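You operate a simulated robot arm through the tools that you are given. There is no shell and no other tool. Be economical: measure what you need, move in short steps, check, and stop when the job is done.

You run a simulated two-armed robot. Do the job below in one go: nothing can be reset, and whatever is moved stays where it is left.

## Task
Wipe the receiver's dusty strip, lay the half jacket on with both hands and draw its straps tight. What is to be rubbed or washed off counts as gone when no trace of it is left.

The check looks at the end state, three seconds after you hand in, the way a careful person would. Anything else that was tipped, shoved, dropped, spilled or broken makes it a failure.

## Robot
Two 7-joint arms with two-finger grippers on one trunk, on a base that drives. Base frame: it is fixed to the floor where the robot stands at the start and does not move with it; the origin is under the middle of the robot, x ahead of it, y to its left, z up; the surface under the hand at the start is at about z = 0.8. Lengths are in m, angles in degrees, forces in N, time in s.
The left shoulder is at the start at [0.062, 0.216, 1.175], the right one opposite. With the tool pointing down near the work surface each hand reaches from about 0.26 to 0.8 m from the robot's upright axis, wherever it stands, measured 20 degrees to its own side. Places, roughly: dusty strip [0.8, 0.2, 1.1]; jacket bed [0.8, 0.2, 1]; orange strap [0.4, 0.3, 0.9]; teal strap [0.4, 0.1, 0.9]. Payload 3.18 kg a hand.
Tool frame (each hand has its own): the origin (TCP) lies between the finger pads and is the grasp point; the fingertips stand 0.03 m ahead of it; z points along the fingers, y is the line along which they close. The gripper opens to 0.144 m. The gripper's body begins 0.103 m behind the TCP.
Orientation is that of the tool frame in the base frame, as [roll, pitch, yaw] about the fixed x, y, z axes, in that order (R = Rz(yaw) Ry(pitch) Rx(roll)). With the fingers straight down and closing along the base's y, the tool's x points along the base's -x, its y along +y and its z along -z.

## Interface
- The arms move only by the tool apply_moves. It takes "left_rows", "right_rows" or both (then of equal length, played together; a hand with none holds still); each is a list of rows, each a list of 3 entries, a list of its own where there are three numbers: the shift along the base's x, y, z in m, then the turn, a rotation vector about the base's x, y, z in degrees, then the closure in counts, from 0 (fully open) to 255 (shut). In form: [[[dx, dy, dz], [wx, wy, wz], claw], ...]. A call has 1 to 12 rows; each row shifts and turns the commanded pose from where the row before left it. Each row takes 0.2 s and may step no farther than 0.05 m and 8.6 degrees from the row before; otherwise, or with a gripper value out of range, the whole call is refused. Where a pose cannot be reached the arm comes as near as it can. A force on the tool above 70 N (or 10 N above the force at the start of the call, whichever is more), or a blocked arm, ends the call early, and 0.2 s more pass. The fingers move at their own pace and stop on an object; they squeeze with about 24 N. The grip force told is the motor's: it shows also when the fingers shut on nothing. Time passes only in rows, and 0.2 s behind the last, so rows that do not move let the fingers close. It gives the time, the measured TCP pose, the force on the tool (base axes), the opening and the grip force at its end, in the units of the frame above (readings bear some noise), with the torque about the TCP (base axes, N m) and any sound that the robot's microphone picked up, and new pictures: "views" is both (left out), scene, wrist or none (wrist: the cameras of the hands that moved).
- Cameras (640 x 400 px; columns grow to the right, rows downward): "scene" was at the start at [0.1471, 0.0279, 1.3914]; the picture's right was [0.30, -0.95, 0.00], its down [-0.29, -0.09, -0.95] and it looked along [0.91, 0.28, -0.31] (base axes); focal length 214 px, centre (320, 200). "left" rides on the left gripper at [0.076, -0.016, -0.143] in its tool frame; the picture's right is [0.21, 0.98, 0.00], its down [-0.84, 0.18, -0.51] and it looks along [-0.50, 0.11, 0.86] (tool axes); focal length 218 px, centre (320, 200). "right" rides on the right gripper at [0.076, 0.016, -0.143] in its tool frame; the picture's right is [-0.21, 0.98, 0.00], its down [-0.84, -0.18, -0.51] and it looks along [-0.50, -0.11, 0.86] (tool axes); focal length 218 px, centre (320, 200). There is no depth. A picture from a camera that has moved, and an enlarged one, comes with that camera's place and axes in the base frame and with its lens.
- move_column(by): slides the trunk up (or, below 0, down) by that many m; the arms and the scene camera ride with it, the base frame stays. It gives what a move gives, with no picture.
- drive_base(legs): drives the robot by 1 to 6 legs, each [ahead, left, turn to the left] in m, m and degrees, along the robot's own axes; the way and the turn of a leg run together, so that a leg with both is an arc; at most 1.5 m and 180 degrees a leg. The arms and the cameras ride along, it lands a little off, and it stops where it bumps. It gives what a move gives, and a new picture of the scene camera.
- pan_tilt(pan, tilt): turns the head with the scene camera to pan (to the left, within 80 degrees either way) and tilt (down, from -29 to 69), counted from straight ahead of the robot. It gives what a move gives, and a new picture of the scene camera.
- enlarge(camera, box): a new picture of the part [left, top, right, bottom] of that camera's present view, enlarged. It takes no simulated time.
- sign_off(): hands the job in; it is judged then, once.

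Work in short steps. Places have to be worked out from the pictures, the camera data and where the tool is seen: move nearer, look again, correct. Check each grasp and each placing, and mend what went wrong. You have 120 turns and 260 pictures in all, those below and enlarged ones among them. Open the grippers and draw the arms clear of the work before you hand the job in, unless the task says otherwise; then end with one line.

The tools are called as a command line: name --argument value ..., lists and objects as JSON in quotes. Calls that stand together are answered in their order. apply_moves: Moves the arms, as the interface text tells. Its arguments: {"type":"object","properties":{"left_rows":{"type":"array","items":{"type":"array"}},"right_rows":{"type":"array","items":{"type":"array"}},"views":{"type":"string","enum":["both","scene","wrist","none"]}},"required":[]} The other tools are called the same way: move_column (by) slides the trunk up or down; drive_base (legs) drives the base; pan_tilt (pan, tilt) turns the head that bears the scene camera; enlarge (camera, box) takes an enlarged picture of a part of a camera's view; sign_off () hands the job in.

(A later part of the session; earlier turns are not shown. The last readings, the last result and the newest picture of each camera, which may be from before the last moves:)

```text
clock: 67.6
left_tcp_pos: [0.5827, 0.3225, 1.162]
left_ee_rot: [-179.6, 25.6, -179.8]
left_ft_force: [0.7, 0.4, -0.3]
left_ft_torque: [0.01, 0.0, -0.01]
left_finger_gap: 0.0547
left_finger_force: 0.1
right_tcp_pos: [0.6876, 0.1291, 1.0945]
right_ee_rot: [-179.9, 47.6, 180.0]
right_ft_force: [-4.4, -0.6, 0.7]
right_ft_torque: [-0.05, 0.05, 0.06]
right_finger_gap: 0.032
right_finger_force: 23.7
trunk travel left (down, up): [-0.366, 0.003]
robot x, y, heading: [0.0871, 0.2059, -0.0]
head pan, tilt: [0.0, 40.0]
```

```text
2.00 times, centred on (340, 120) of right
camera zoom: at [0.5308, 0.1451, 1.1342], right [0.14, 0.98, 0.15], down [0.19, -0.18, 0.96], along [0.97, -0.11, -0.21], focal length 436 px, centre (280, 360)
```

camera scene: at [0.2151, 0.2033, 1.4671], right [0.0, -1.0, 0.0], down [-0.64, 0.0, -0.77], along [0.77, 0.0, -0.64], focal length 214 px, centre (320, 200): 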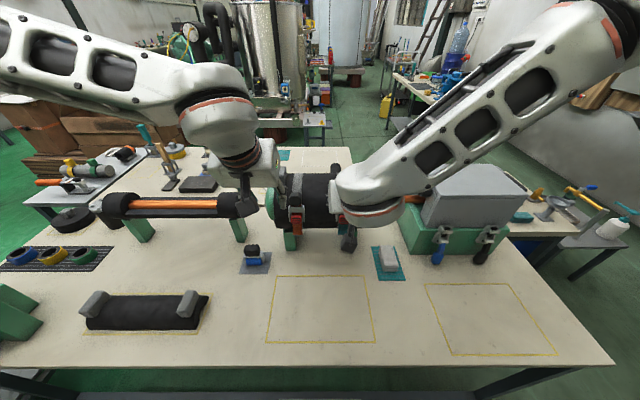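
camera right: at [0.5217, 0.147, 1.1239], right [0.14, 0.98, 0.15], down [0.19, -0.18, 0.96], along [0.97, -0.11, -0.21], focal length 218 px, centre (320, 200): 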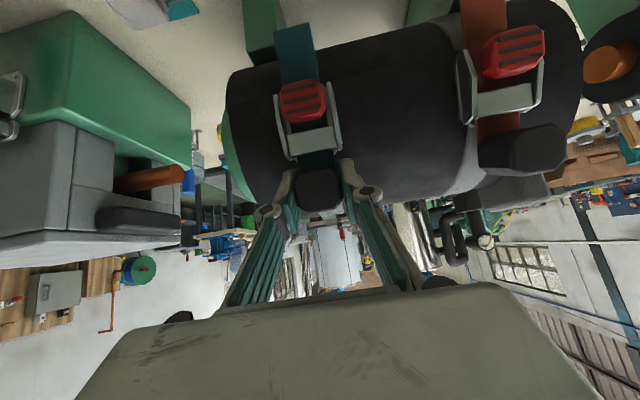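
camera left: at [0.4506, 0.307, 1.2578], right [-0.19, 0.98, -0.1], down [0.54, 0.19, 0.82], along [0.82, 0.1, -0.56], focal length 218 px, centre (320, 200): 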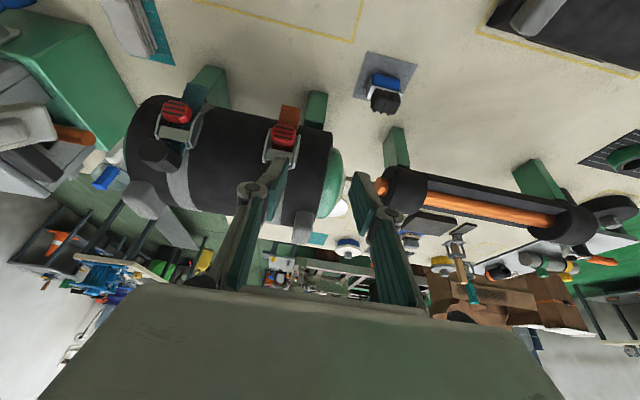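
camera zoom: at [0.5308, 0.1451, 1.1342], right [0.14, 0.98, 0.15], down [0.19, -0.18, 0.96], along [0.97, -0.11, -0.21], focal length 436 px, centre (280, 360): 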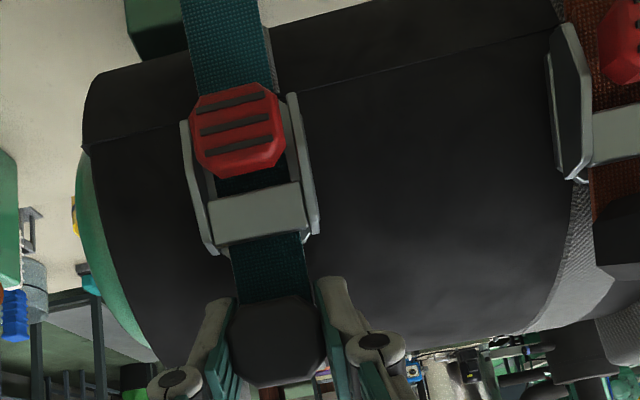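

It keeps sliding; the −x reaction suggests a steeper direction. I continue 1.2 cm, a bit more vertical.

apply_moves --right_rows '[[[0.0015, 0, 0.004], [0, 0, 0], 255], [[0.002, 0, 0.004], [0, 0, 0], 255], [[0.002, 0, 0.004], [0, 0, 0], 255]]' --views "none"

enlarge --camera "right" --box '[240, 20, 440, 220]'

```text
clock: 68.4
left_tcp_pos: [0.5825, 0.3213, 1.1618]
left_ee_rot: [-179.6, 25.6, -179.8]
left_ft_force: [-0.3, 0.2, 0.2]
left_ft_torque: [0.02, 0.04, 0.02]
left_finger_gap: 0.0547
left_finger_force: 0.0
right_tcp_pos: [0.6934, 0.1288, 1.1071]
right_ee_rot: [-179.9, 47.6, 179.9]
right_ft_force: [-5.6, -3.1, 0.6]
right_ft_torque: [-0.04, -0.03, -0.01]
right_finger_gap: 0.0321
right_finger_force: 24.0
trunk travel left (down, up): [-0.366, 0.003]
robot x, y, heading: [0.0886, 0.2043, -0.3]
head pan, tilt: [0.0, 40.0]
```

```text
2.00 times, centred on (340, 120) of right
camera zoom: at [0.5363, 0.1452, 1.1469], right [0.14, 0.98, 0.15], down [0.19, -0.18, 0.96], along [0.97, -0.11, -0.21], focal length 436 px, centre (280, 360)
```

zoom: 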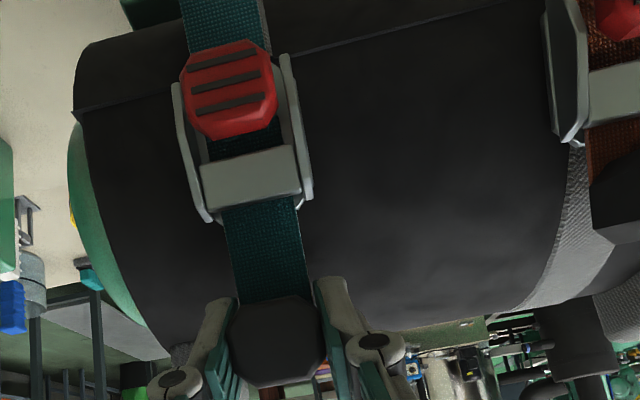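

Still sliding easily. Continue, and check the tail's length in the scene view.

apply_moves --right_rows '[[[0.001, 0, 0.005], [0, 0, 0], 255], [[0.002, 0, 0.005], [0, 0, 0], 255], [[0.002, 0, 0.005], [0, 0, 0], 255]]' --views "both"

enlarge --camera "scene" --box '[260, 150, 380, 250]'

```text
clock: 69.2
left_tcp_pos: [0.5823, 0.322, 1.1623]
left_ee_rot: [-179.5, 25.6, -179.7]
left_ft_force: [-0.1, -0.2, 0.1]
left_ft_torque: [0.0, -0.01, 0.04]
left_finger_gap: 0.0547
left_finger_force: 0.1
right_tcp_pos: [0.7001, 0.1291, 1.1212]
right_ee_rot: [-180.0, 47.7, -179.9]
right_ft_force: [-1.7, -3.5, -0.9]
right_ft_torque: [-0.06, 0.0, -0.12]
right_finger_gap: 0.0319
right_finger_force: 23.9
trunk travel left (down, up): [-0.366, 0.003]
robot x, y, heading: [0.0901, 0.205, -0.1]
head pan, tilt: [0.0, 40.0]
camera scene: at [0.2139, 0.203, 1.4672], right [0.0, -1.0, 0.0], down [-0.64, 0.0, -0.77], along [0.77, 0.0, -0.64], focal length 214 px, centre (320, 200)
camera right: at [0.5416, 0.1452, 1.1614], right [0.14, 0.98, 0.15], down [0.19, -0.18, 0.96], along [0.97, -0.11, -0.22], focal length 218 px, centre (320, 200)
```

scene: 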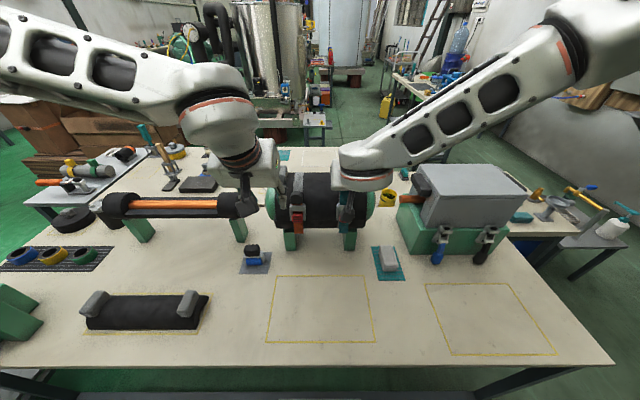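
right: 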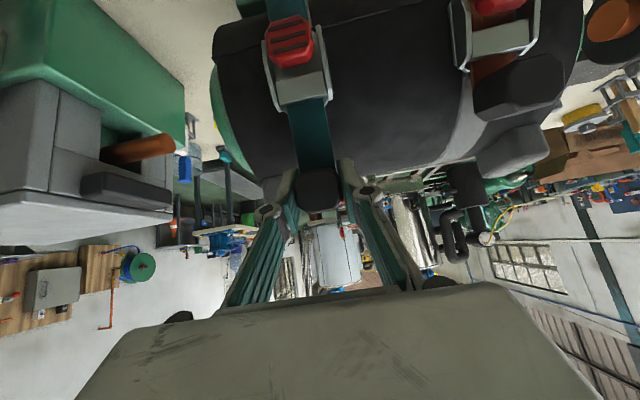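

```text
4.00 times, centred on (320, 200) of scene
camera zoom: at [0.2139, 0.203, 1.4672], right [0.0, -1.0, 0.0], down [-0.64, 0.0, -0.77], along [0.77, 0.0, -0.64], focal length 858 px, centre (320, 200)
```

zoom: 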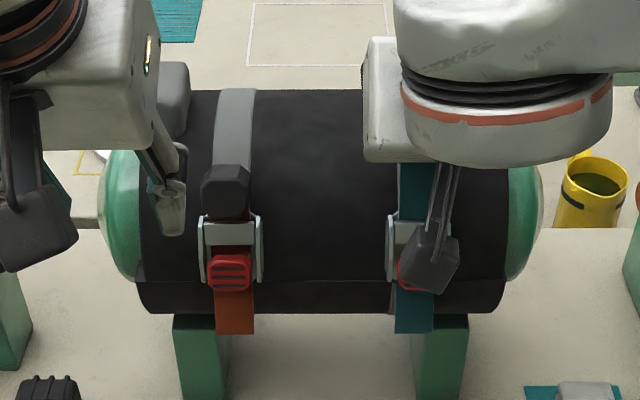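

Pulled ≈4 cm so far with little resistance. I continue along the same line until it tightens.

apply_moves --right_rows '[[[0.0025, 0, 0.0045], [0, 0, 0], 255], [[0.0025, 0, 0.0045], [0, 0, 0], 255], [[0.0025, 0, 0.0045], [0, 0, 0], 255]]' --views "wrist"

```text
clock: 70.0
left_tcp_pos: [0.5822, 0.3222, 1.1618]
left_ee_rot: [-179.6, 25.4, -179.8]
left_ft_force: [-0.1, -0.5, 1.2]
left_ft_torque: [0.02, 0.0, 0.0]
left_finger_gap: 0.0547
left_finger_force: 0.1
right_tcp_pos: [0.7067, 0.1275, 1.1343]
right_ee_rot: [-179.9, 47.5, -179.9]
right_ft_force: [-3.1, 0.6, -6.6]
right_ft_torque: [-0.32, 0.82, 0.13]
right_finger_gap: 0.0319
right_finger_force: 23.6
trunk travel left (down, up): [-0.366, 0.003]
robot x, y, heading: [0.0868, 0.2047, 0.0]
head pan, tilt: [0.0, 40.0]
camera right: at [0.5499, 0.1443, 1.1752], right [0.14, 0.98, 0.15], down [0.19, -0.18, 0.96], along [0.97, -0.11, -0.22], focal length 218 px, centre (320, 200)
```

right: 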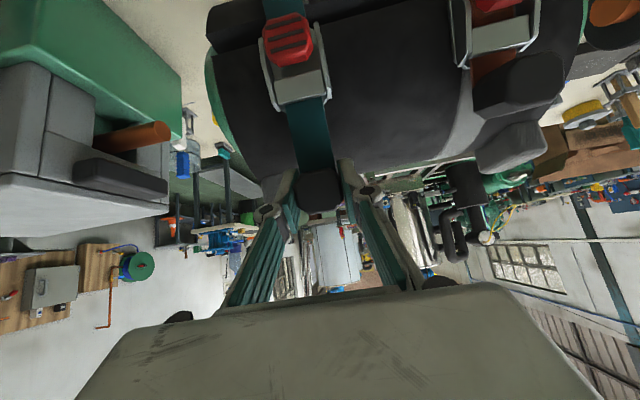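

Resistance has appeared (7 N) and the frame stays fixed relative to the hand — the jacket may be lifting. I check the scene.

enlarge --camera "scene" --box '[260, 150, 380, 250]'

enlarge --camera "right" --box '[200, 0, 400, 160]'

```text
4.00 times, centred on (320, 200) of scene
camera zoom: at [0.2145, 0.2035, 1.4672], right [0.0, -1.0, 0.0], down [-0.64, 0.0, -0.77], along [0.77, 0.0, -0.64], focal length 858 px, centre (320, 200)
```

zoom: 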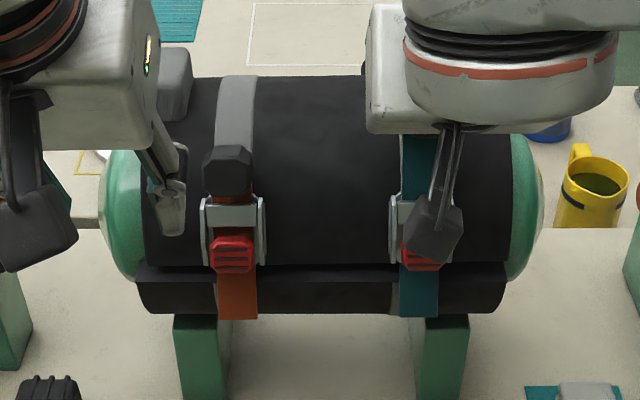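

```text
2.50 times, centred on (300, 80) of right
camera zoom: at [0.5499, 0.1443, 1.1752], right [0.14, 0.98, 0.15], down [0.19, -0.18, 0.96], along [0.97, -0.11, -0.22], focal length 546 px, centre (370, 500)
```

zoom: 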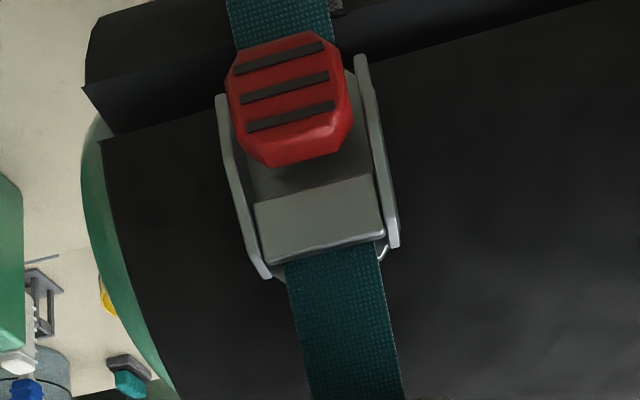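

The teal strap reached its stop and then lifted the light jacket ≈1 cm. I lower back about 1.2 cm so it reseats, then look.

apply_moves --right_rows '[[[-0.002, 0, -0.004], [0, 0, 0], 255], [[-0.002, 0, -0.004], [0, 0, 0], 255], [[-0.0015, 0, -0.003], [0, 0, 0], 255]]' --views "none"

enlarge --camera "scene" --box '[260, 150, 380, 250]'

enlarge --camera "right" --box '[200, 0, 400, 160]'

```text
clock: 70.8
left_tcp_pos: [0.5822, 0.3216, 1.1615]
left_ee_rot: [-179.5, 25.4, -179.8]
left_ft_force: [-0.5, 0.2, -1.2]
left_ft_torque: [0.05, 0.0, 0.0]
left_finger_gap: 0.0545
left_finger_force: 0.1
right_tcp_pos: [0.7025, 0.1269, 1.1243]
right_ee_rot: [179.9, 47.6, 179.8]
right_ft_force: [-0.5, -3.6, 1.2]
right_ft_torque: [0.48, -0.24, -0.22]
right_finger_gap: 0.0321
right_finger_force: 24.3
trunk travel left (down, up): [-0.366, 0.003]
robot x, y, heading: [0.0865, 0.2049, -0.3]
head pan, tilt: [0.0, 40.0]
```

```text
4.00 times, centred on (320, 200) of scene
camera zoom: at [0.214, 0.2026, 1.4673], right [0.0, -1.0, 0.0], down [-0.64, 0.0, -0.77], along [0.77, 0.0, -0.64], focal length 858 px, centre (320, 200)
```

zoom: 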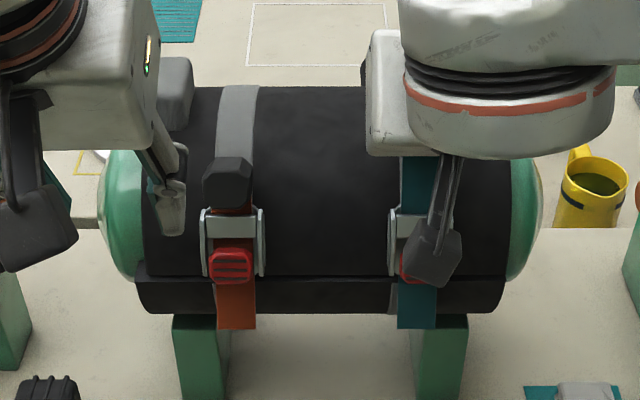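

```text
2.50 times, centred on (300, 80) of right
camera zoom: at [0.5443, 0.1434, 1.1637], right [0.14, 0.98, 0.15], down [0.19, -0.18, 0.96], along [0.97, -0.11, -0.21], focal length 546 px, centre (370, 500)
```

zoom: 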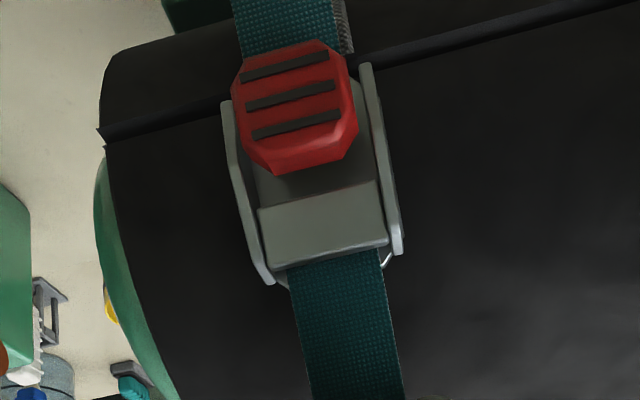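

Still a few millimetres up. I lower on another 5 mm and release the knob.

apply_moves --right_rows '[[[-0.0013, 0, -0.0025], [0, 0, 0], 255], [[-0.0013, 0, -0.0025], [0, 0, 0], 255], [[0, 0, 0], [0, 0, 0], 160], [[0, 0, 0], [0, 0, 0], 150]]' --views "none"

enlarge --camera "scene" --box '[260, 150, 380, 250]'

enlarge --camera "right" --box '[200, 0, 440, 200]'

```text
clock: 71.8
left_tcp_pos: [0.5824, 0.3225, 1.1614]
left_ee_rot: [-179.7, 25.6, -179.8]
left_ft_force: [0.0, 0.2, 0.1]
left_ft_torque: [-0.01, 0.01, -0.02]
left_finger_gap: 0.0544
left_finger_force: 0.1
right_tcp_pos: [0.698, 0.1294, 1.1174]
right_ee_rot: [-179.9, 47.6, -179.9]
right_ft_force: [1.0, 0.9, -0.4]
right_ft_torque: [-0.01, -0.04, 0.0]
right_finger_gap: 0.0593
right_finger_force: 0.1
trunk travel left (down, up): [-0.366, 0.003]
robot x, y, heading: [0.0911, 0.2024, 0.0]
head pan, tilt: [0.0, 40.0]
```

```text
4.00 times, centred on (320, 200) of scene
camera zoom: at [0.2141, 0.2034, 1.4672], right [0.0, -1.0, 0.0], down [-0.64, 0.0, -0.77], along [0.77, 0.0, -0.64], focal length 858 px, centre (320, 200)
```

zoom: 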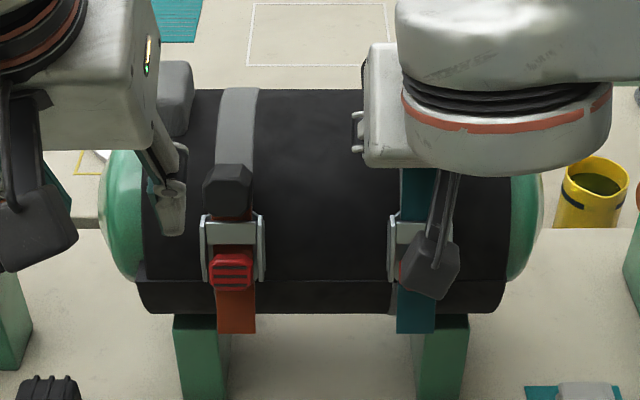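

```text
2.00 times, centred on (320, 100) of right
camera zoom: at [0.5414, 0.1449, 1.1578], right [0.14, 0.98, 0.15], down [0.19, -0.18, 0.96], along [0.97, -0.11, -0.22], focal length 436 px, centre (320, 400)
```

zoom: 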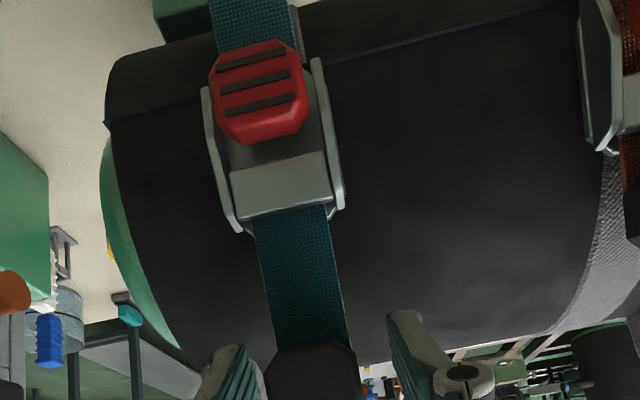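

The jacket has settled again and the teal strap stays drawn to its stop. I withdraw the right hand along the normal and bring the left hand to the orange knob's standoff with the same tilt.

apply_moves --right_rows '[[[-0.022, 0, 0.02], [0, 0, 0], 150], [[-0.03, 0, 0.027], [0, 0, 0], 150], [[-0.035, -0.02, 0.01], [0, 0, 0], 150], [[-0.03, -0.035, 0], [0, 0, 0], 150], [[-0.02, -0.04, 0], [0, 0, 0], 150]]' --left_rows '[[[0, 0, 0], [0, 0, 0], 158], [[0, 0, 0], [0, 0, 0], 158], [[0.0, 0, 0], [0, -7.4, 0], 158], [[0.01, -0.01, -0.01], [0, -7.4, 0], 158], [[0.01, -0.015, -0.01], [0, -7.4, 0], 158]]' --views "both"

enlarge --camera "scene" --box '[260, 150, 380, 250]'

```text
clock: 73.0
left_tcp_pos: [0.6012, 0.2938, 1.1421]
left_ee_rot: [-179.6, 47.9, -179.9]
left_ft_force: [0.0, -1.7, 0.0]
left_ft_torque: [0.05, 0.01, 0.05]
left_finger_gap: 0.0549
left_finger_force: 0.0
right_tcp_pos: [0.5653, 0.0351, 1.1764]
right_ee_rot: [179.9, 47.5, 179.9]
right_ft_force: [0.7, -0.4, 0.6]
right_ft_torque: [0.05, -0.03, 0.07]
right_finger_gap: 0.0596
right_finger_force: 0.0
right hand out of reach, approached as far as the arm can: row 5
trunk travel left (down, up): [-0.366, 0.003]
robot x, y, heading: [0.0882, 0.2022, -0.1]
head pan, tilt: [0.0, 40.0]
camera scene: at [0.2135, 0.1999, 1.4673], right [0.0, -1.0, 0.0], down [-0.64, 0.0, -0.77], along [0.77, 0.0, -0.64], focal length 214 px, centre (320, 200)
camera right: at [0.4078, 0.051, 1.2172], right [0.14, 0.98, 0.16], down [0.19, -0.18, 0.96], along [0.97, -0.11, -0.22], focal length 218 px, centre (320, 200)
camera left: at [0.4435, 0.2793, 1.1811], right [-0.14, 0.98, -0.16], down [0.19, 0.18, 0.96], along [0.97, 0.1, -0.21], focal length 218 px, centre (320, 200)
```

scene: 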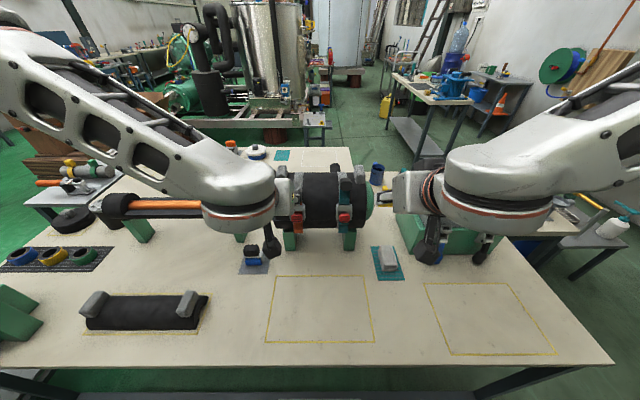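
right: 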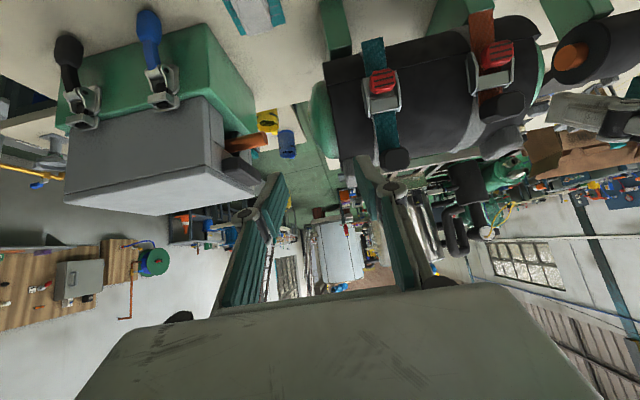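
left: 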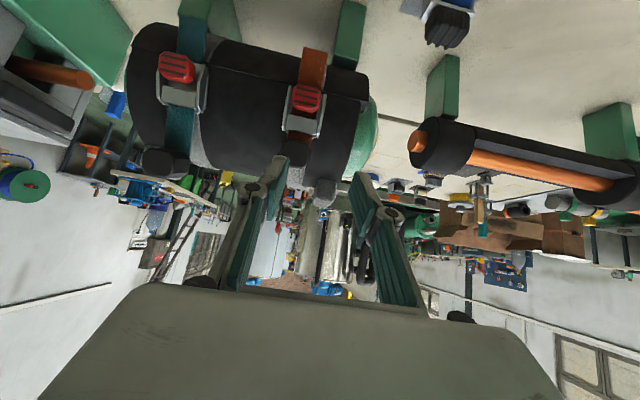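

```text
4.00 times, centred on (320, 200) of scene
camera zoom: at [0.2135, 0.1999, 1.4673], right [0.0, -1.0, 0.0], down [-0.64, 0.0, -0.77], along [0.77, 0.0, -0.64], focal length 858 px, centre (320, 200)
```

zoom: 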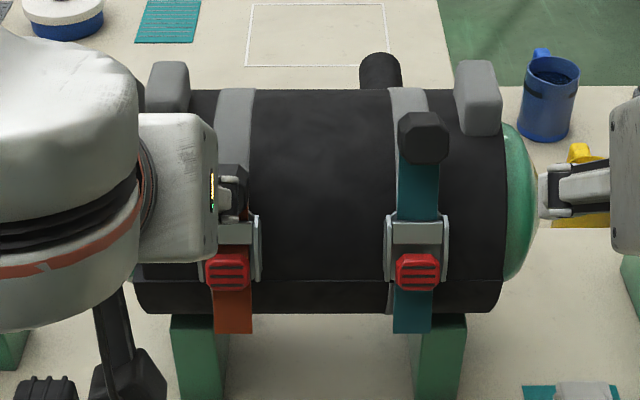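

The teal webbing is fully out and stays. In the left view the orange knob is ≈0.024 to −y of the tool line; I approach along the normal to the pre-grip point.

apply_moves --left_rows '[[[0.01, -0.024, -0.007], [0, 0, 0], 158], [[0.022, 0, -0.016], [0, 0, 0], 158], [[0.02, 0, -0.015], [0, 0, 0], 158], [[0.02, 0, -0.015], [0, 0, 0], 158]]' --views "wrist"

enlarge --camera "left" --box '[230, 80, 410, 220]'

```text
clock: 74.0
left_tcp_pos: [0.6739, 0.2755, 1.0909]
left_ee_rot: [-179.4, 47.8, -179.7]
left_ft_force: [0.2, 0.4, 0.0]
left_ft_torque: [0.01, -0.01, 0.01]
left_finger_gap: 0.0546
left_finger_force: 0.0
right_tcp_pos: [0.5661, 0.0379, 1.1765]
right_ee_rot: [-179.9, 47.5, 180.0]
right_ft_force: [-0.4, -0.5, 0.3]
right_ft_torque: [0.0, 0.04, 0.0]
right_finger_gap: 0.0592
right_finger_force: 0.0
trunk travel left (down, up): [-0.366, 0.003]
robot x, y, heading: [0.0884, 0.2073, -0.1]
head pan, tilt: [0.0, 40.0]
camera left: at [0.5176, 0.2595, 1.1296], right [-0.14, 0.98, -0.16], down [0.19, 0.19, 0.96], along [0.97, 0.1, -0.21], focal length 218 px, centre (320, 200)
```

left: 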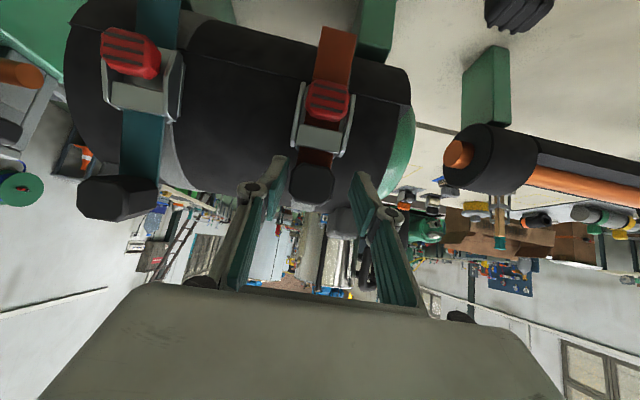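

```text
2.86 times, centred on (320, 150) of left
camera zoom: at [0.5176, 0.2595, 1.1296], right [-0.14, 0.98, -0.16], down [0.19, 0.19, 0.96], along [0.97, 0.1, -0.21], focal length 624 px, centre (320, 343)
```

zoom: 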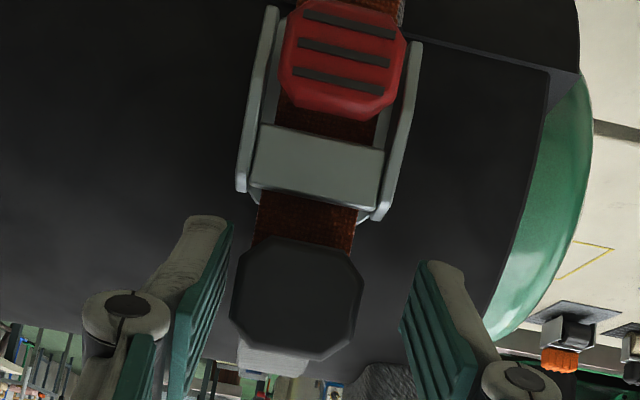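

Well placed, 5 mm off in y. I correct, advance 7 mm and close.

apply_moves --left_rows '[[[0.0, -0.005, 0], [0, 0, 0], 158], [[0.005, 0, -0.006], [0, 0, 0], 158], [[0, 0, 0], [0, 0, 0], 255], [[0, 0, 0], [0, 0, 0], 255], [[0, 0, 0], [0, 0, 0], 255]]' --views "none"

enlarge --camera "left" --box '[230, 80, 410, 220]'

```text
clock: 75.2
left_tcp_pos: [0.6797, 0.2692, 1.082]
left_ee_rot: [-179.6, 47.7, -179.9]
left_ft_force: [-0.4, -3.6, 0.1]
left_ft_torque: [-0.05, 0.07, -0.21]
left_finger_gap: 0.0324
left_finger_force: 23.7
right_tcp_pos: [0.565, 0.0371, 1.1773]
right_ee_rot: [-179.9, 47.5, 179.9]
right_ft_force: [-1.3, 0.3, 0.3]
right_ft_torque: [-0.01, 0.0, -0.03]
right_finger_gap: 0.0592
right_finger_force: 0.0
trunk travel left (down, up): [-0.366, 0.003]
robot x, y, heading: [0.0907, 0.2046, -0.4]
head pan, tilt: [0.0, 40.0]
```

```text
2.86 times, centred on (320, 150) of left
camera zoom: at [0.5212, 0.2537, 1.1226], right [-0.14, 0.98, -0.16], down [0.19, 0.18, 0.96], along [0.97, 0.1, -0.21], focal length 624 px, centre (320, 343)
```

zoom: 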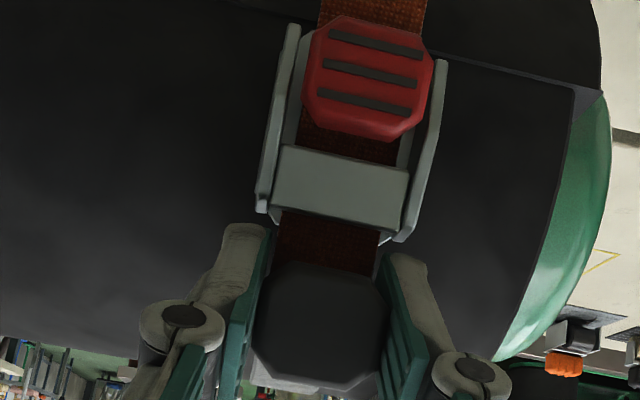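

Gripped. I pull along the same line as before, 3.7 cm in small rows, then check.

apply_moves --left_rows '[[[0.0025, 0, 0.0035], [0, 0, 0], 255], [[0.0025, 0, 0.0035], [0, 0, 0], 255], [[0.0025, 0, 0.0038], [0, 0, 0], 255], [[0.0022, 0, 0.0042], [0, 0, 0], 255], [[0.002, 0, 0.0042], [0, 0, 0], 255], [[0.002, 0, 0.0042], [0, 0, 0], 255], [[0.002, 0, 0.0042], [0, 0, 0], 255], [[0.002, 0, 0.0042], [0, 0, 0], 255]]' --views "none"

enlarge --camera "left" --box '[230, 0, 450, 200]'

enlarge --camera "scene" --box '[260, 150, 380, 250]'

```text
clock: 77.0
left_tcp_pos: [0.6921, 0.2699, 1.1167]
left_ee_rot: [-179.5, 47.8, -180.0]
left_ft_force: [-32.8, -3.6, 10.0]
left_ft_torque: [-0.08, 0.29, -0.02]
left_finger_gap: 0.0325
left_finger_force: 23.9
right_tcp_pos: [0.5594, 0.0382, 1.179]
right_ee_rot: [-179.9, 47.6, -179.9]
right_ft_force: [-0.1, -0.1, 0.2]
right_ft_torque: [-0.05, 0.0, 0.03]
right_finger_gap: 0.0592
right_finger_force: 0.1
trunk travel left (down, up): [-0.366, 0.003]
robot x, y, heading: [0.0912, 0.2039, -0.1]
head pan, tilt: [0.0, 40.0]
```

```text
2.00 times, centred on (340, 100) of left
camera zoom: at [0.5338, 0.2541, 1.156], right [-0.14, 0.98, -0.16], down [0.19, 0.18, 0.96], along [0.97, 0.1, -0.21], focal length 436 px, centre (280, 400)
```

zoom: 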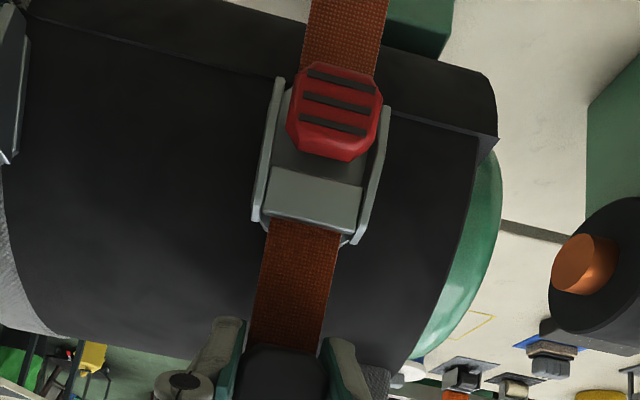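

```text
4.00 times, centred on (320, 200) of scene
camera zoom: at [0.2086, 0.2029, 1.4678], right [0.0, -1.0, 0.0], down [-0.64, 0.0, -0.77], along [0.77, 0.0, -0.64], focal length 858 px, centre (320, 200)
```

zoom: 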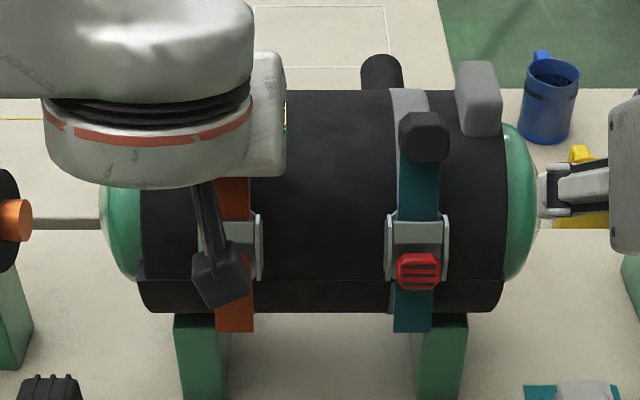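

The knob slid ≈3.7 cm; I was pressing 33 N in +x because the track is steeper. I relieve x and pull the last millimetres along the observed line.

apply_moves --left_rows '[[[-0.005, 0, 0.001], [0, 0, 0], 255], [[0.0007, 0, 0.002], [0, 0, 0], 255], [[0.0007, 0, 0.002], [0, 0, 0], 255]]' --views "none"

enlarge --camera "left" --box '[230, 0, 450, 200]'

```text
clock: 77.8
left_tcp_pos: [0.6928, 0.2688, 1.12]
left_ee_rot: [-179.5, 47.7, -179.9]
left_ft_force: [-7.7, -5.9, -0.3]
left_ft_torque: [-0.12, -0.04, -0.11]
left_finger_gap: 0.0325
left_finger_force: 23.9
right_tcp_pos: [0.565, 0.038, 1.1781]
right_ee_rot: [-180.0, 47.6, 179.9]
right_ft_force: [-0.3, 0.6, 0.4]
right_ft_torque: [0.01, 0.02, -0.02]
right_finger_gap: 0.0594
right_finger_force: 0.1
trunk travel left (down, up): [-0.366, 0.003]
robot x, y, heading: [0.0901, 0.202, -0.3]
head pan, tilt: [0.0, 40.0]
```

```text
2.00 times, centred on (340, 100) of left
camera zoom: at [0.5354, 0.2538, 1.16], right [-0.14, 0.98, -0.16], down [0.19, 0.18, 0.96], along [0.97, 0.1, -0.21], focal length 436 px, centre (280, 400)
```

zoom: 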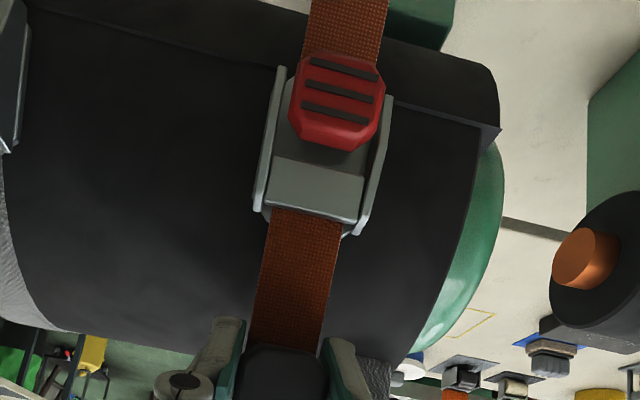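

Slightly more to go, compared with the teal one. I pull another 4 mm.

apply_moves --left_rows '[[[0.0, 0, 0.002], [0, 0, 0], 255], [[0.0007, 0, 0.002], [0, 0, 0], 255]]' --views "none"

enlarge --camera "left" --box '[230, 0, 450, 200]'

enlarge --camera "scene" --box '[260, 150, 380, 250]'

```text
clock: 78.4
left_tcp_pos: [0.6947, 0.2731, 1.1227]
left_ee_rot: [-179.7, 47.6, -179.6]
left_ft_force: [-1.1, 0.0, -0.2]
left_ft_torque: [0.45, 0.48, -0.01]
left_finger_gap: 0.0325
left_finger_force: 23.8
right_tcp_pos: [0.5665, 0.0394, 1.1774]
right_ee_rot: [-180.0, 47.5, -179.9]
right_ft_force: [-0.2, 0.8, 0.3]
right_ft_torque: [0.01, 0.0, 0.0]
right_finger_gap: 0.0594
right_finger_force: 0.1
trunk travel left (down, up): [-0.366, 0.003]
robot x, y, heading: [0.0929, 0.2064, -0.0]
head pan, tilt: [0.0, 40.0]
```

```text
2.00 times, centred on (340, 100) of left
camera zoom: at [0.5375, 0.2566, 1.1628], right [-0.14, 0.98, -0.16], down [0.19, 0.18, 0.96], along [0.97, 0.11, -0.21], focal length 436 px, centre (280, 400)
```

zoom: 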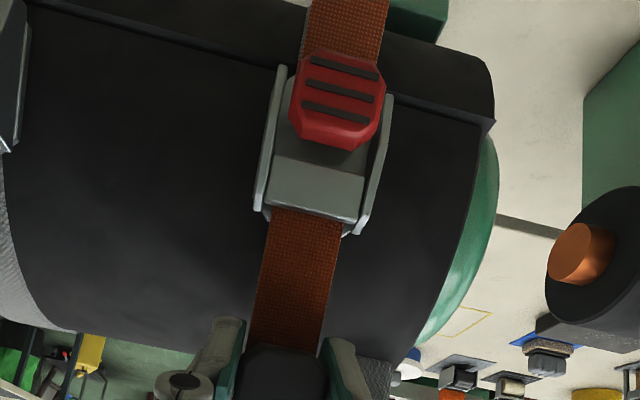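

```text
4.00 times, centred on (320, 200) of scene
camera zoom: at [0.2147, 0.2037, 1.4671], right [0.0, -1.0, 0.0], down [-0.64, 0.0, -0.77], along [0.77, 0.0, -0.64], focal length 858 px, centre (320, 200)
```

zoom: 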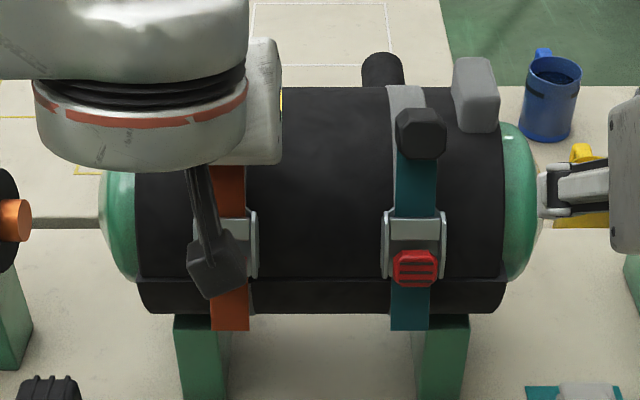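

Stop reached (no more relative motion), and the jacket shifted ≈4 mm to +y and rose slightly. While still gripping I move it back −4 mm in y and lower it to reseat.

apply_moves --left_rows '[[[0.0, -0.002, -0.001], [0, 0, 0], 255], [[-0.0005, -0.002, -0.002], [0, 0, 0], 255], [[-0.001, 0, -0.002], [0, 0, 0], 255]]' --views "none"

enlarge --camera "scene" --box '[260, 150, 380, 250]'

```text
clock: 79.2
left_tcp_pos: [0.6929, 0.268, 1.1196]
left_ee_rot: [-179.4, 47.8, -179.4]
left_ft_force: [0.2, 3.9, -0.8]
left_ft_torque: [-0.18, -0.41, 0.59]
left_finger_gap: 0.0326
left_finger_force: 24.1
right_tcp_pos: [0.5657, 0.038, 1.1776]
right_ee_rot: [-180.0, 47.4, -179.9]
right_ft_force: [0.3, 0.7, -0.2]
right_ft_torque: [-0.01, 0.01, 0.03]
right_finger_gap: 0.0591
right_finger_force: 0.1
trunk travel left (down, up): [-0.366, 0.003]
robot x, y, heading: [0.0911, 0.2026, -0.1]
head pan, tilt: [0.0, 40.0]
```

```text
4.00 times, centred on (320, 200) of scene
camera zoom: at [0.2141, 0.2039, 1.4673], right [0.0, -1.0, 0.0], down [-0.64, 0.0, -0.77], along [0.77, 0.0, -0.64], focal length 858 px, centre (320, 200)
```

zoom: 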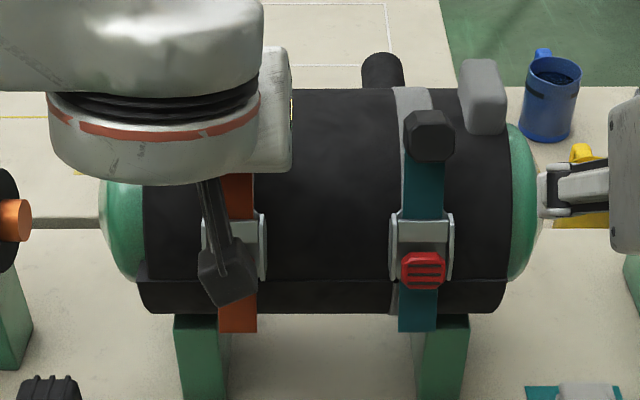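

Now within ≈2 mm; I nudge +1.5 mm, lower 2 mm more and release.

apply_moves --left_rows '[[[0.0, 0.0015, -0.001], [0, 0, 0], 255], [[-0.0005, 0, -0.0015], [0, 0, 0], 255], [[0, 0, 0], [0, 0, 0], 160], [[0, 0, 0], [0, 0, 0], 150]]' --views "none"

enlarge --camera "scene" --box '[260, 150, 380, 250]'

enlarge --camera "left" --box '[230, 0, 450, 200]'

```text
clock: 80.2
left_tcp_pos: [0.6908, 0.2675, 1.1164]
left_ee_rot: [-179.5, 47.7, -179.7]
left_ft_force: [-0.1, -0.4, -0.2]
left_ft_torque: [-0.02, 0.0, 0.01]
left_finger_gap: 0.0593
left_finger_force: 0.1
right_tcp_pos: [0.5652, 0.0382, 1.1781]
right_ee_rot: [-179.9, 47.5, -180.0]
right_ft_force: [-0.5, 0.7, -0.1]
right_ft_torque: [0.03, 0.01, 0.01]
right_finger_gap: 0.0594
right_finger_force: 0.0
trunk travel left (down, up): [-0.366, 0.003]
robot x, y, heading: [0.0872, 0.2028, 0.0]
head pan, tilt: [0.0, 40.0]
```

```text
4.00 times, centred on (320, 200) of scene
camera zoom: at [0.2141, 0.2034, 1.4672], right [0.0, -1.0, 0.0], down [-0.64, 0.0, -0.77], along [0.77, 0.0, -0.64], focal length 858 px, centre (320, 200)
```

zoom: 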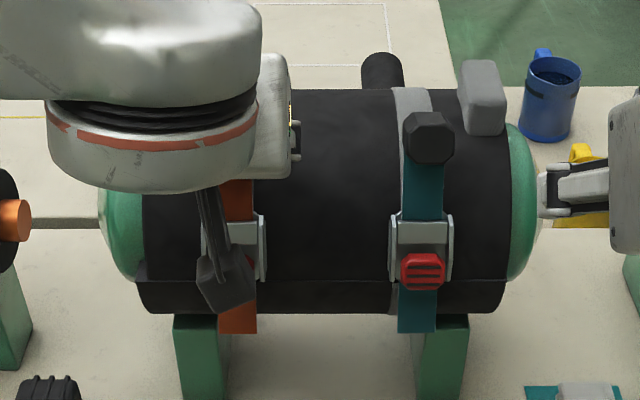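

```text
2.00 times, centred on (340, 100) of left
camera zoom: at [0.5337, 0.2517, 1.1558], right [-0.14, 0.98, -0.16], down [0.19, 0.19, 0.96], along [0.97, 0.1, -0.21], focal length 436 px, centre (280, 400)
```

zoom: 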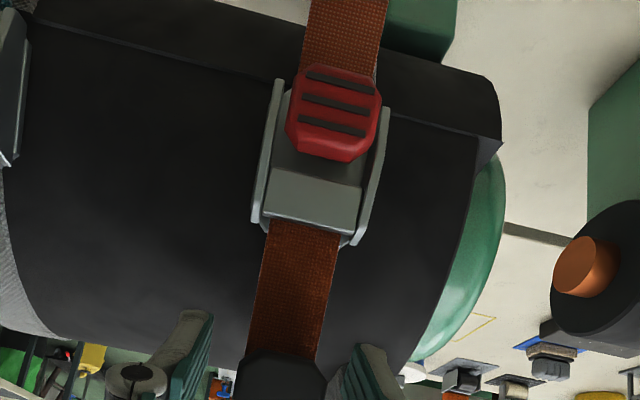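

Orange strap is drawn as far as the teal. I withdraw the left hand along the normal and look at the whole assembly.

apply_moves --left_rows '[[[-0.022, 0, 0.02], [0, 0, 0], 150], [[-0.03, 0, 0.027], [0, 0, 0], 150], [[-0.03, 0.02, 0.02], [0, 0, 0], 150], [[-0.03, 0.03, 0.01], [0, 0, 0], 150], [[-0.03, 0.035, 0.01], [0, 0, 0], 150], [[-0.03, 0.035, 0.0], [0, 0, 0], 150]]' --right_rows '[[[0, 0, 0], [0, 0, 0], 150], [[-0.02, 0, 0.01], [0, 0, 0], 150], [[-0.02, 0, 0.01], [0, 0, 0], 150], [[-0.02, 0, 0.0], [0, 0, 0], 150], [[0, 0, 0], [0, 0, 0], 150], [[0, 0, 0], [0, 0, 0], 150]]' --views "both"

enlarge --camera "scene" --box '[260, 150, 380, 250]'

```text
clock: 81.6
left_tcp_pos: [0.5557, 0.3672, 1.2127]
left_ee_rot: [-179.6, 47.6, -179.8]
left_ft_force: [0.4, -1.0, 0.5]
left_ft_torque: [0.04, 0.01, -0.02]
left_finger_gap: 0.0591
left_finger_force: 0.0
left hand out of reach, approached as far as the arm can: row 5, 6
right_tcp_pos: [0.5431, 0.0597, 1.211]
right_ee_rot: [-179.9, 47.6, 180.0]
right_ft_force: [-0.4, -0.3, 0.5]
right_ft_torque: [-0.03, -0.02, 0.0]
right_finger_gap: 0.0593
right_finger_force: 0.1
right hand out of reach, approached as far as the arm can: row 2, 3, 4
trunk travel left (down, up): [-0.366, 0.003]
robot x, y, heading: [0.0839, 0.1999, -0.2]
head pan, tilt: [0.0, 40.0]
camera scene: at [0.2145, 0.2033, 1.4672], right [0.0, -1.0, 0.0], down [-0.64, 0.0, -0.77], along [0.77, 0.0, -0.64], focal length 214 px, centre (320, 200)
camera right: at [0.3851, 0.0763, 1.2504], right [0.14, 0.98, 0.15], down [0.2, -0.18, 0.96], along [0.97, -0.11, -0.22], focal length 218 px, centre (320, 200)
camera left: at [0.3983, 0.3519, 1.2524], right [-0.14, 0.98, -0.16], down [0.19, 0.18, 0.96], along [0.97, 0.1, -0.22], focal length 218 px, centre (320, 200)
```

scene: 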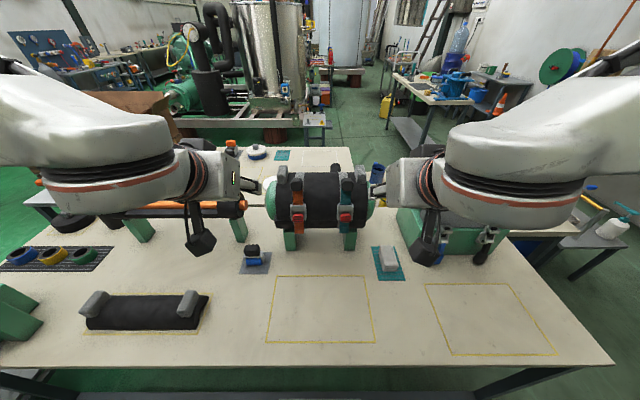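
right: 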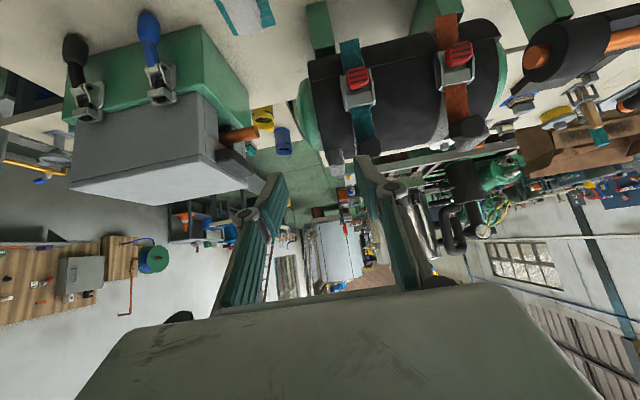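
left: 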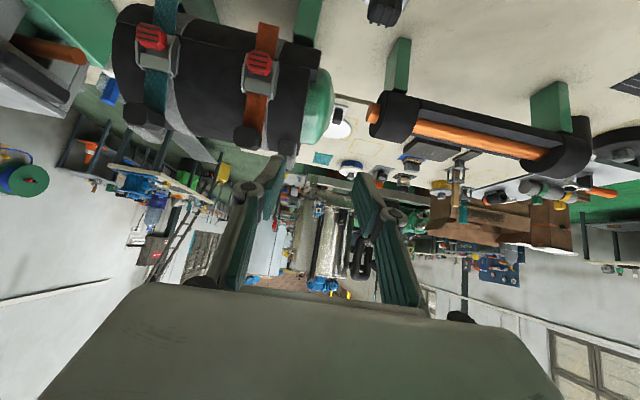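

```text
4.00 times, centred on (320, 200) of scene
camera zoom: at [0.2145, 0.2033, 1.4672], right [0.0, -1.0, 0.0], down [-0.64, 0.0, -0.77], along [0.77, 0.0, -0.64], focal length 858 px, centre (320, 200)
```

zoom: 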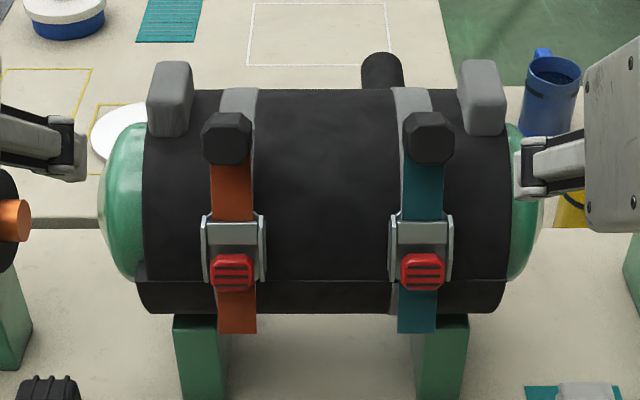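

Both straps are drawn equally and hold. But compared with before, the buckles sit ≈5 mm higher, so the front edge may have risen; I look closely at the seam.

enlarge --camera "scene" --box '[275, 200, 330, 235]'

enlarge --camera "right" --box '[290, 10, 510, 160]'

enlarge --camera "left" --box '[100, 0, 340, 150]'

```text
11.43 times, centred on (302, 218) of scene
camera zoom: at [0.2145, 0.2033, 1.4672], right [0.0, -1.0, 0.0], down [-0.64, 0.0, -0.77], along [0.77, 0.0, -0.64], focal length 2451 px, centre (520, 0)
```

zoom: 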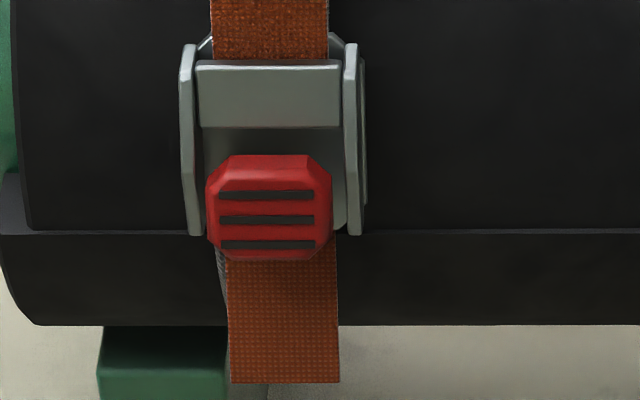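

```text
2.67 times, centred on (400, 85) of right
camera zoom: at [0.3851, 0.0763, 1.2504], right [0.14, 0.98, 0.15], down [0.2, -0.18, 0.96], along [0.97, -0.11, -0.22], focal length 582 px, centre (107, 507)
```

zoom: 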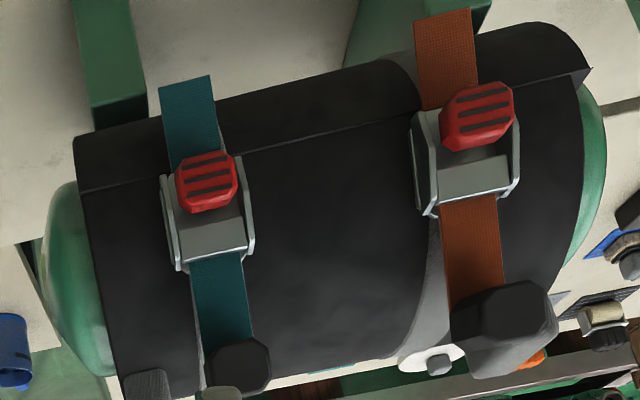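

```text
2.67 times, centred on (220, 75) of left
camera zoom: at [0.3983, 0.3519, 1.2524], right [-0.14, 0.98, -0.16], down [0.19, 0.18, 0.96], along [0.97, 0.1, -0.22], focal length 582 px, centre (587, 533)
```

zoom: 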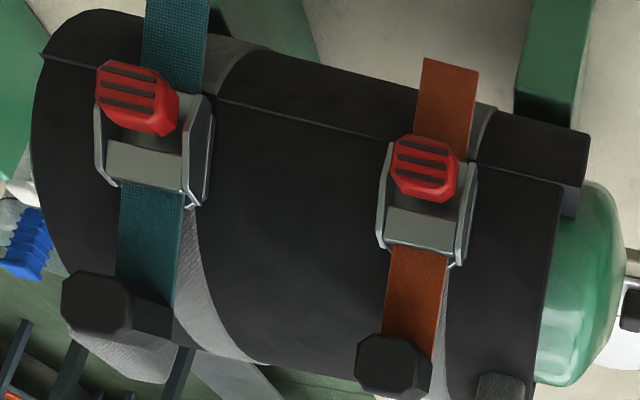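

The jacket sits ≈4 mm too far to −y and maybe slightly raised. I'll regrip both lugs, nudge it +y and press it down; first both hands to the standoff above the lugs.

apply_moves --left_rows '[[[0.02, -0.01, 0.01], [0, 7.4, 0], 158], [[0.03, -0.01, 0.005], [0, 7.4, 0], 158], [[0.035, -0.01, 0], [0, 7.4, 0], 158], [[0.035, -0.01, 0], [0, 0, 0], 158], [[0.03, -0.007, -0.015], [0, 0, 0], 158], [[0.024, 0, -0.015], [0, 0, 0], 158]]' --right_rows '[[[0.02, 0.003, 0.01], [0, 7.4, 0], 158], [[0.035, 0.003, 0.005], [0, 7.4, 0], 158], [[0.035, 0.003, 0], [0, 7.4, 0], 158], [[0.035, 0.004, 0], [0, 0, 0], 158], [[0.03, 0.003, -0.015], [0, 0, 0], 158], [[0.03, 0, -0.015], [0, 0, 0], 158]]' --views "wrist"

```text
clock: 83.0
left_tcp_pos: [0.7289, 0.3182, 1.1964]
left_ee_rot: [-179.6, 25.6, -179.8]
left_ft_force: [0.4, -0.3, -0.2]
left_ft_torque: [-0.03, 0.02, 0.01]
left_finger_gap: 0.0547
left_finger_force: 0.1
right_tcp_pos: [0.7293, 0.072, 1.1955]
right_ee_rot: [-179.9, 25.3, -179.9]
right_ft_force: [0.1, -0.1, 0.2]
right_ft_torque: [-0.01, 0.07, 0.01]
right_finger_gap: 0.0546
right_finger_force: 0.1
trunk travel left (down, up): [-0.366, 0.003]
robot x, y, heading: [0.0889, 0.2071, 0.0]
head pan, tilt: [0.0, 40.0]
camera right: at [0.5991, 0.088, 1.2921], right [0.19, 0.98, 0.09], down [0.55, -0.18, 0.82], along [0.82, -0.11, -0.57], focal length 218 px, centre (320, 200)
camera left: at [0.5984, 0.3032, 1.2927], right [-0.19, 0.98, -0.1], down [0.54, 0.19, 0.82], along [0.82, 0.1, -0.57], focal length 218 px, centre (320, 200)
```

right: 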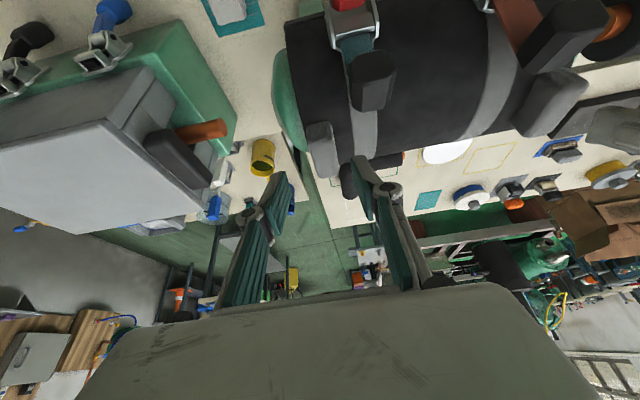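
left: 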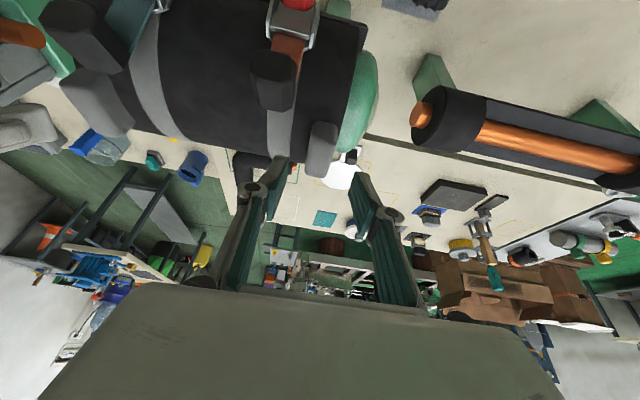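

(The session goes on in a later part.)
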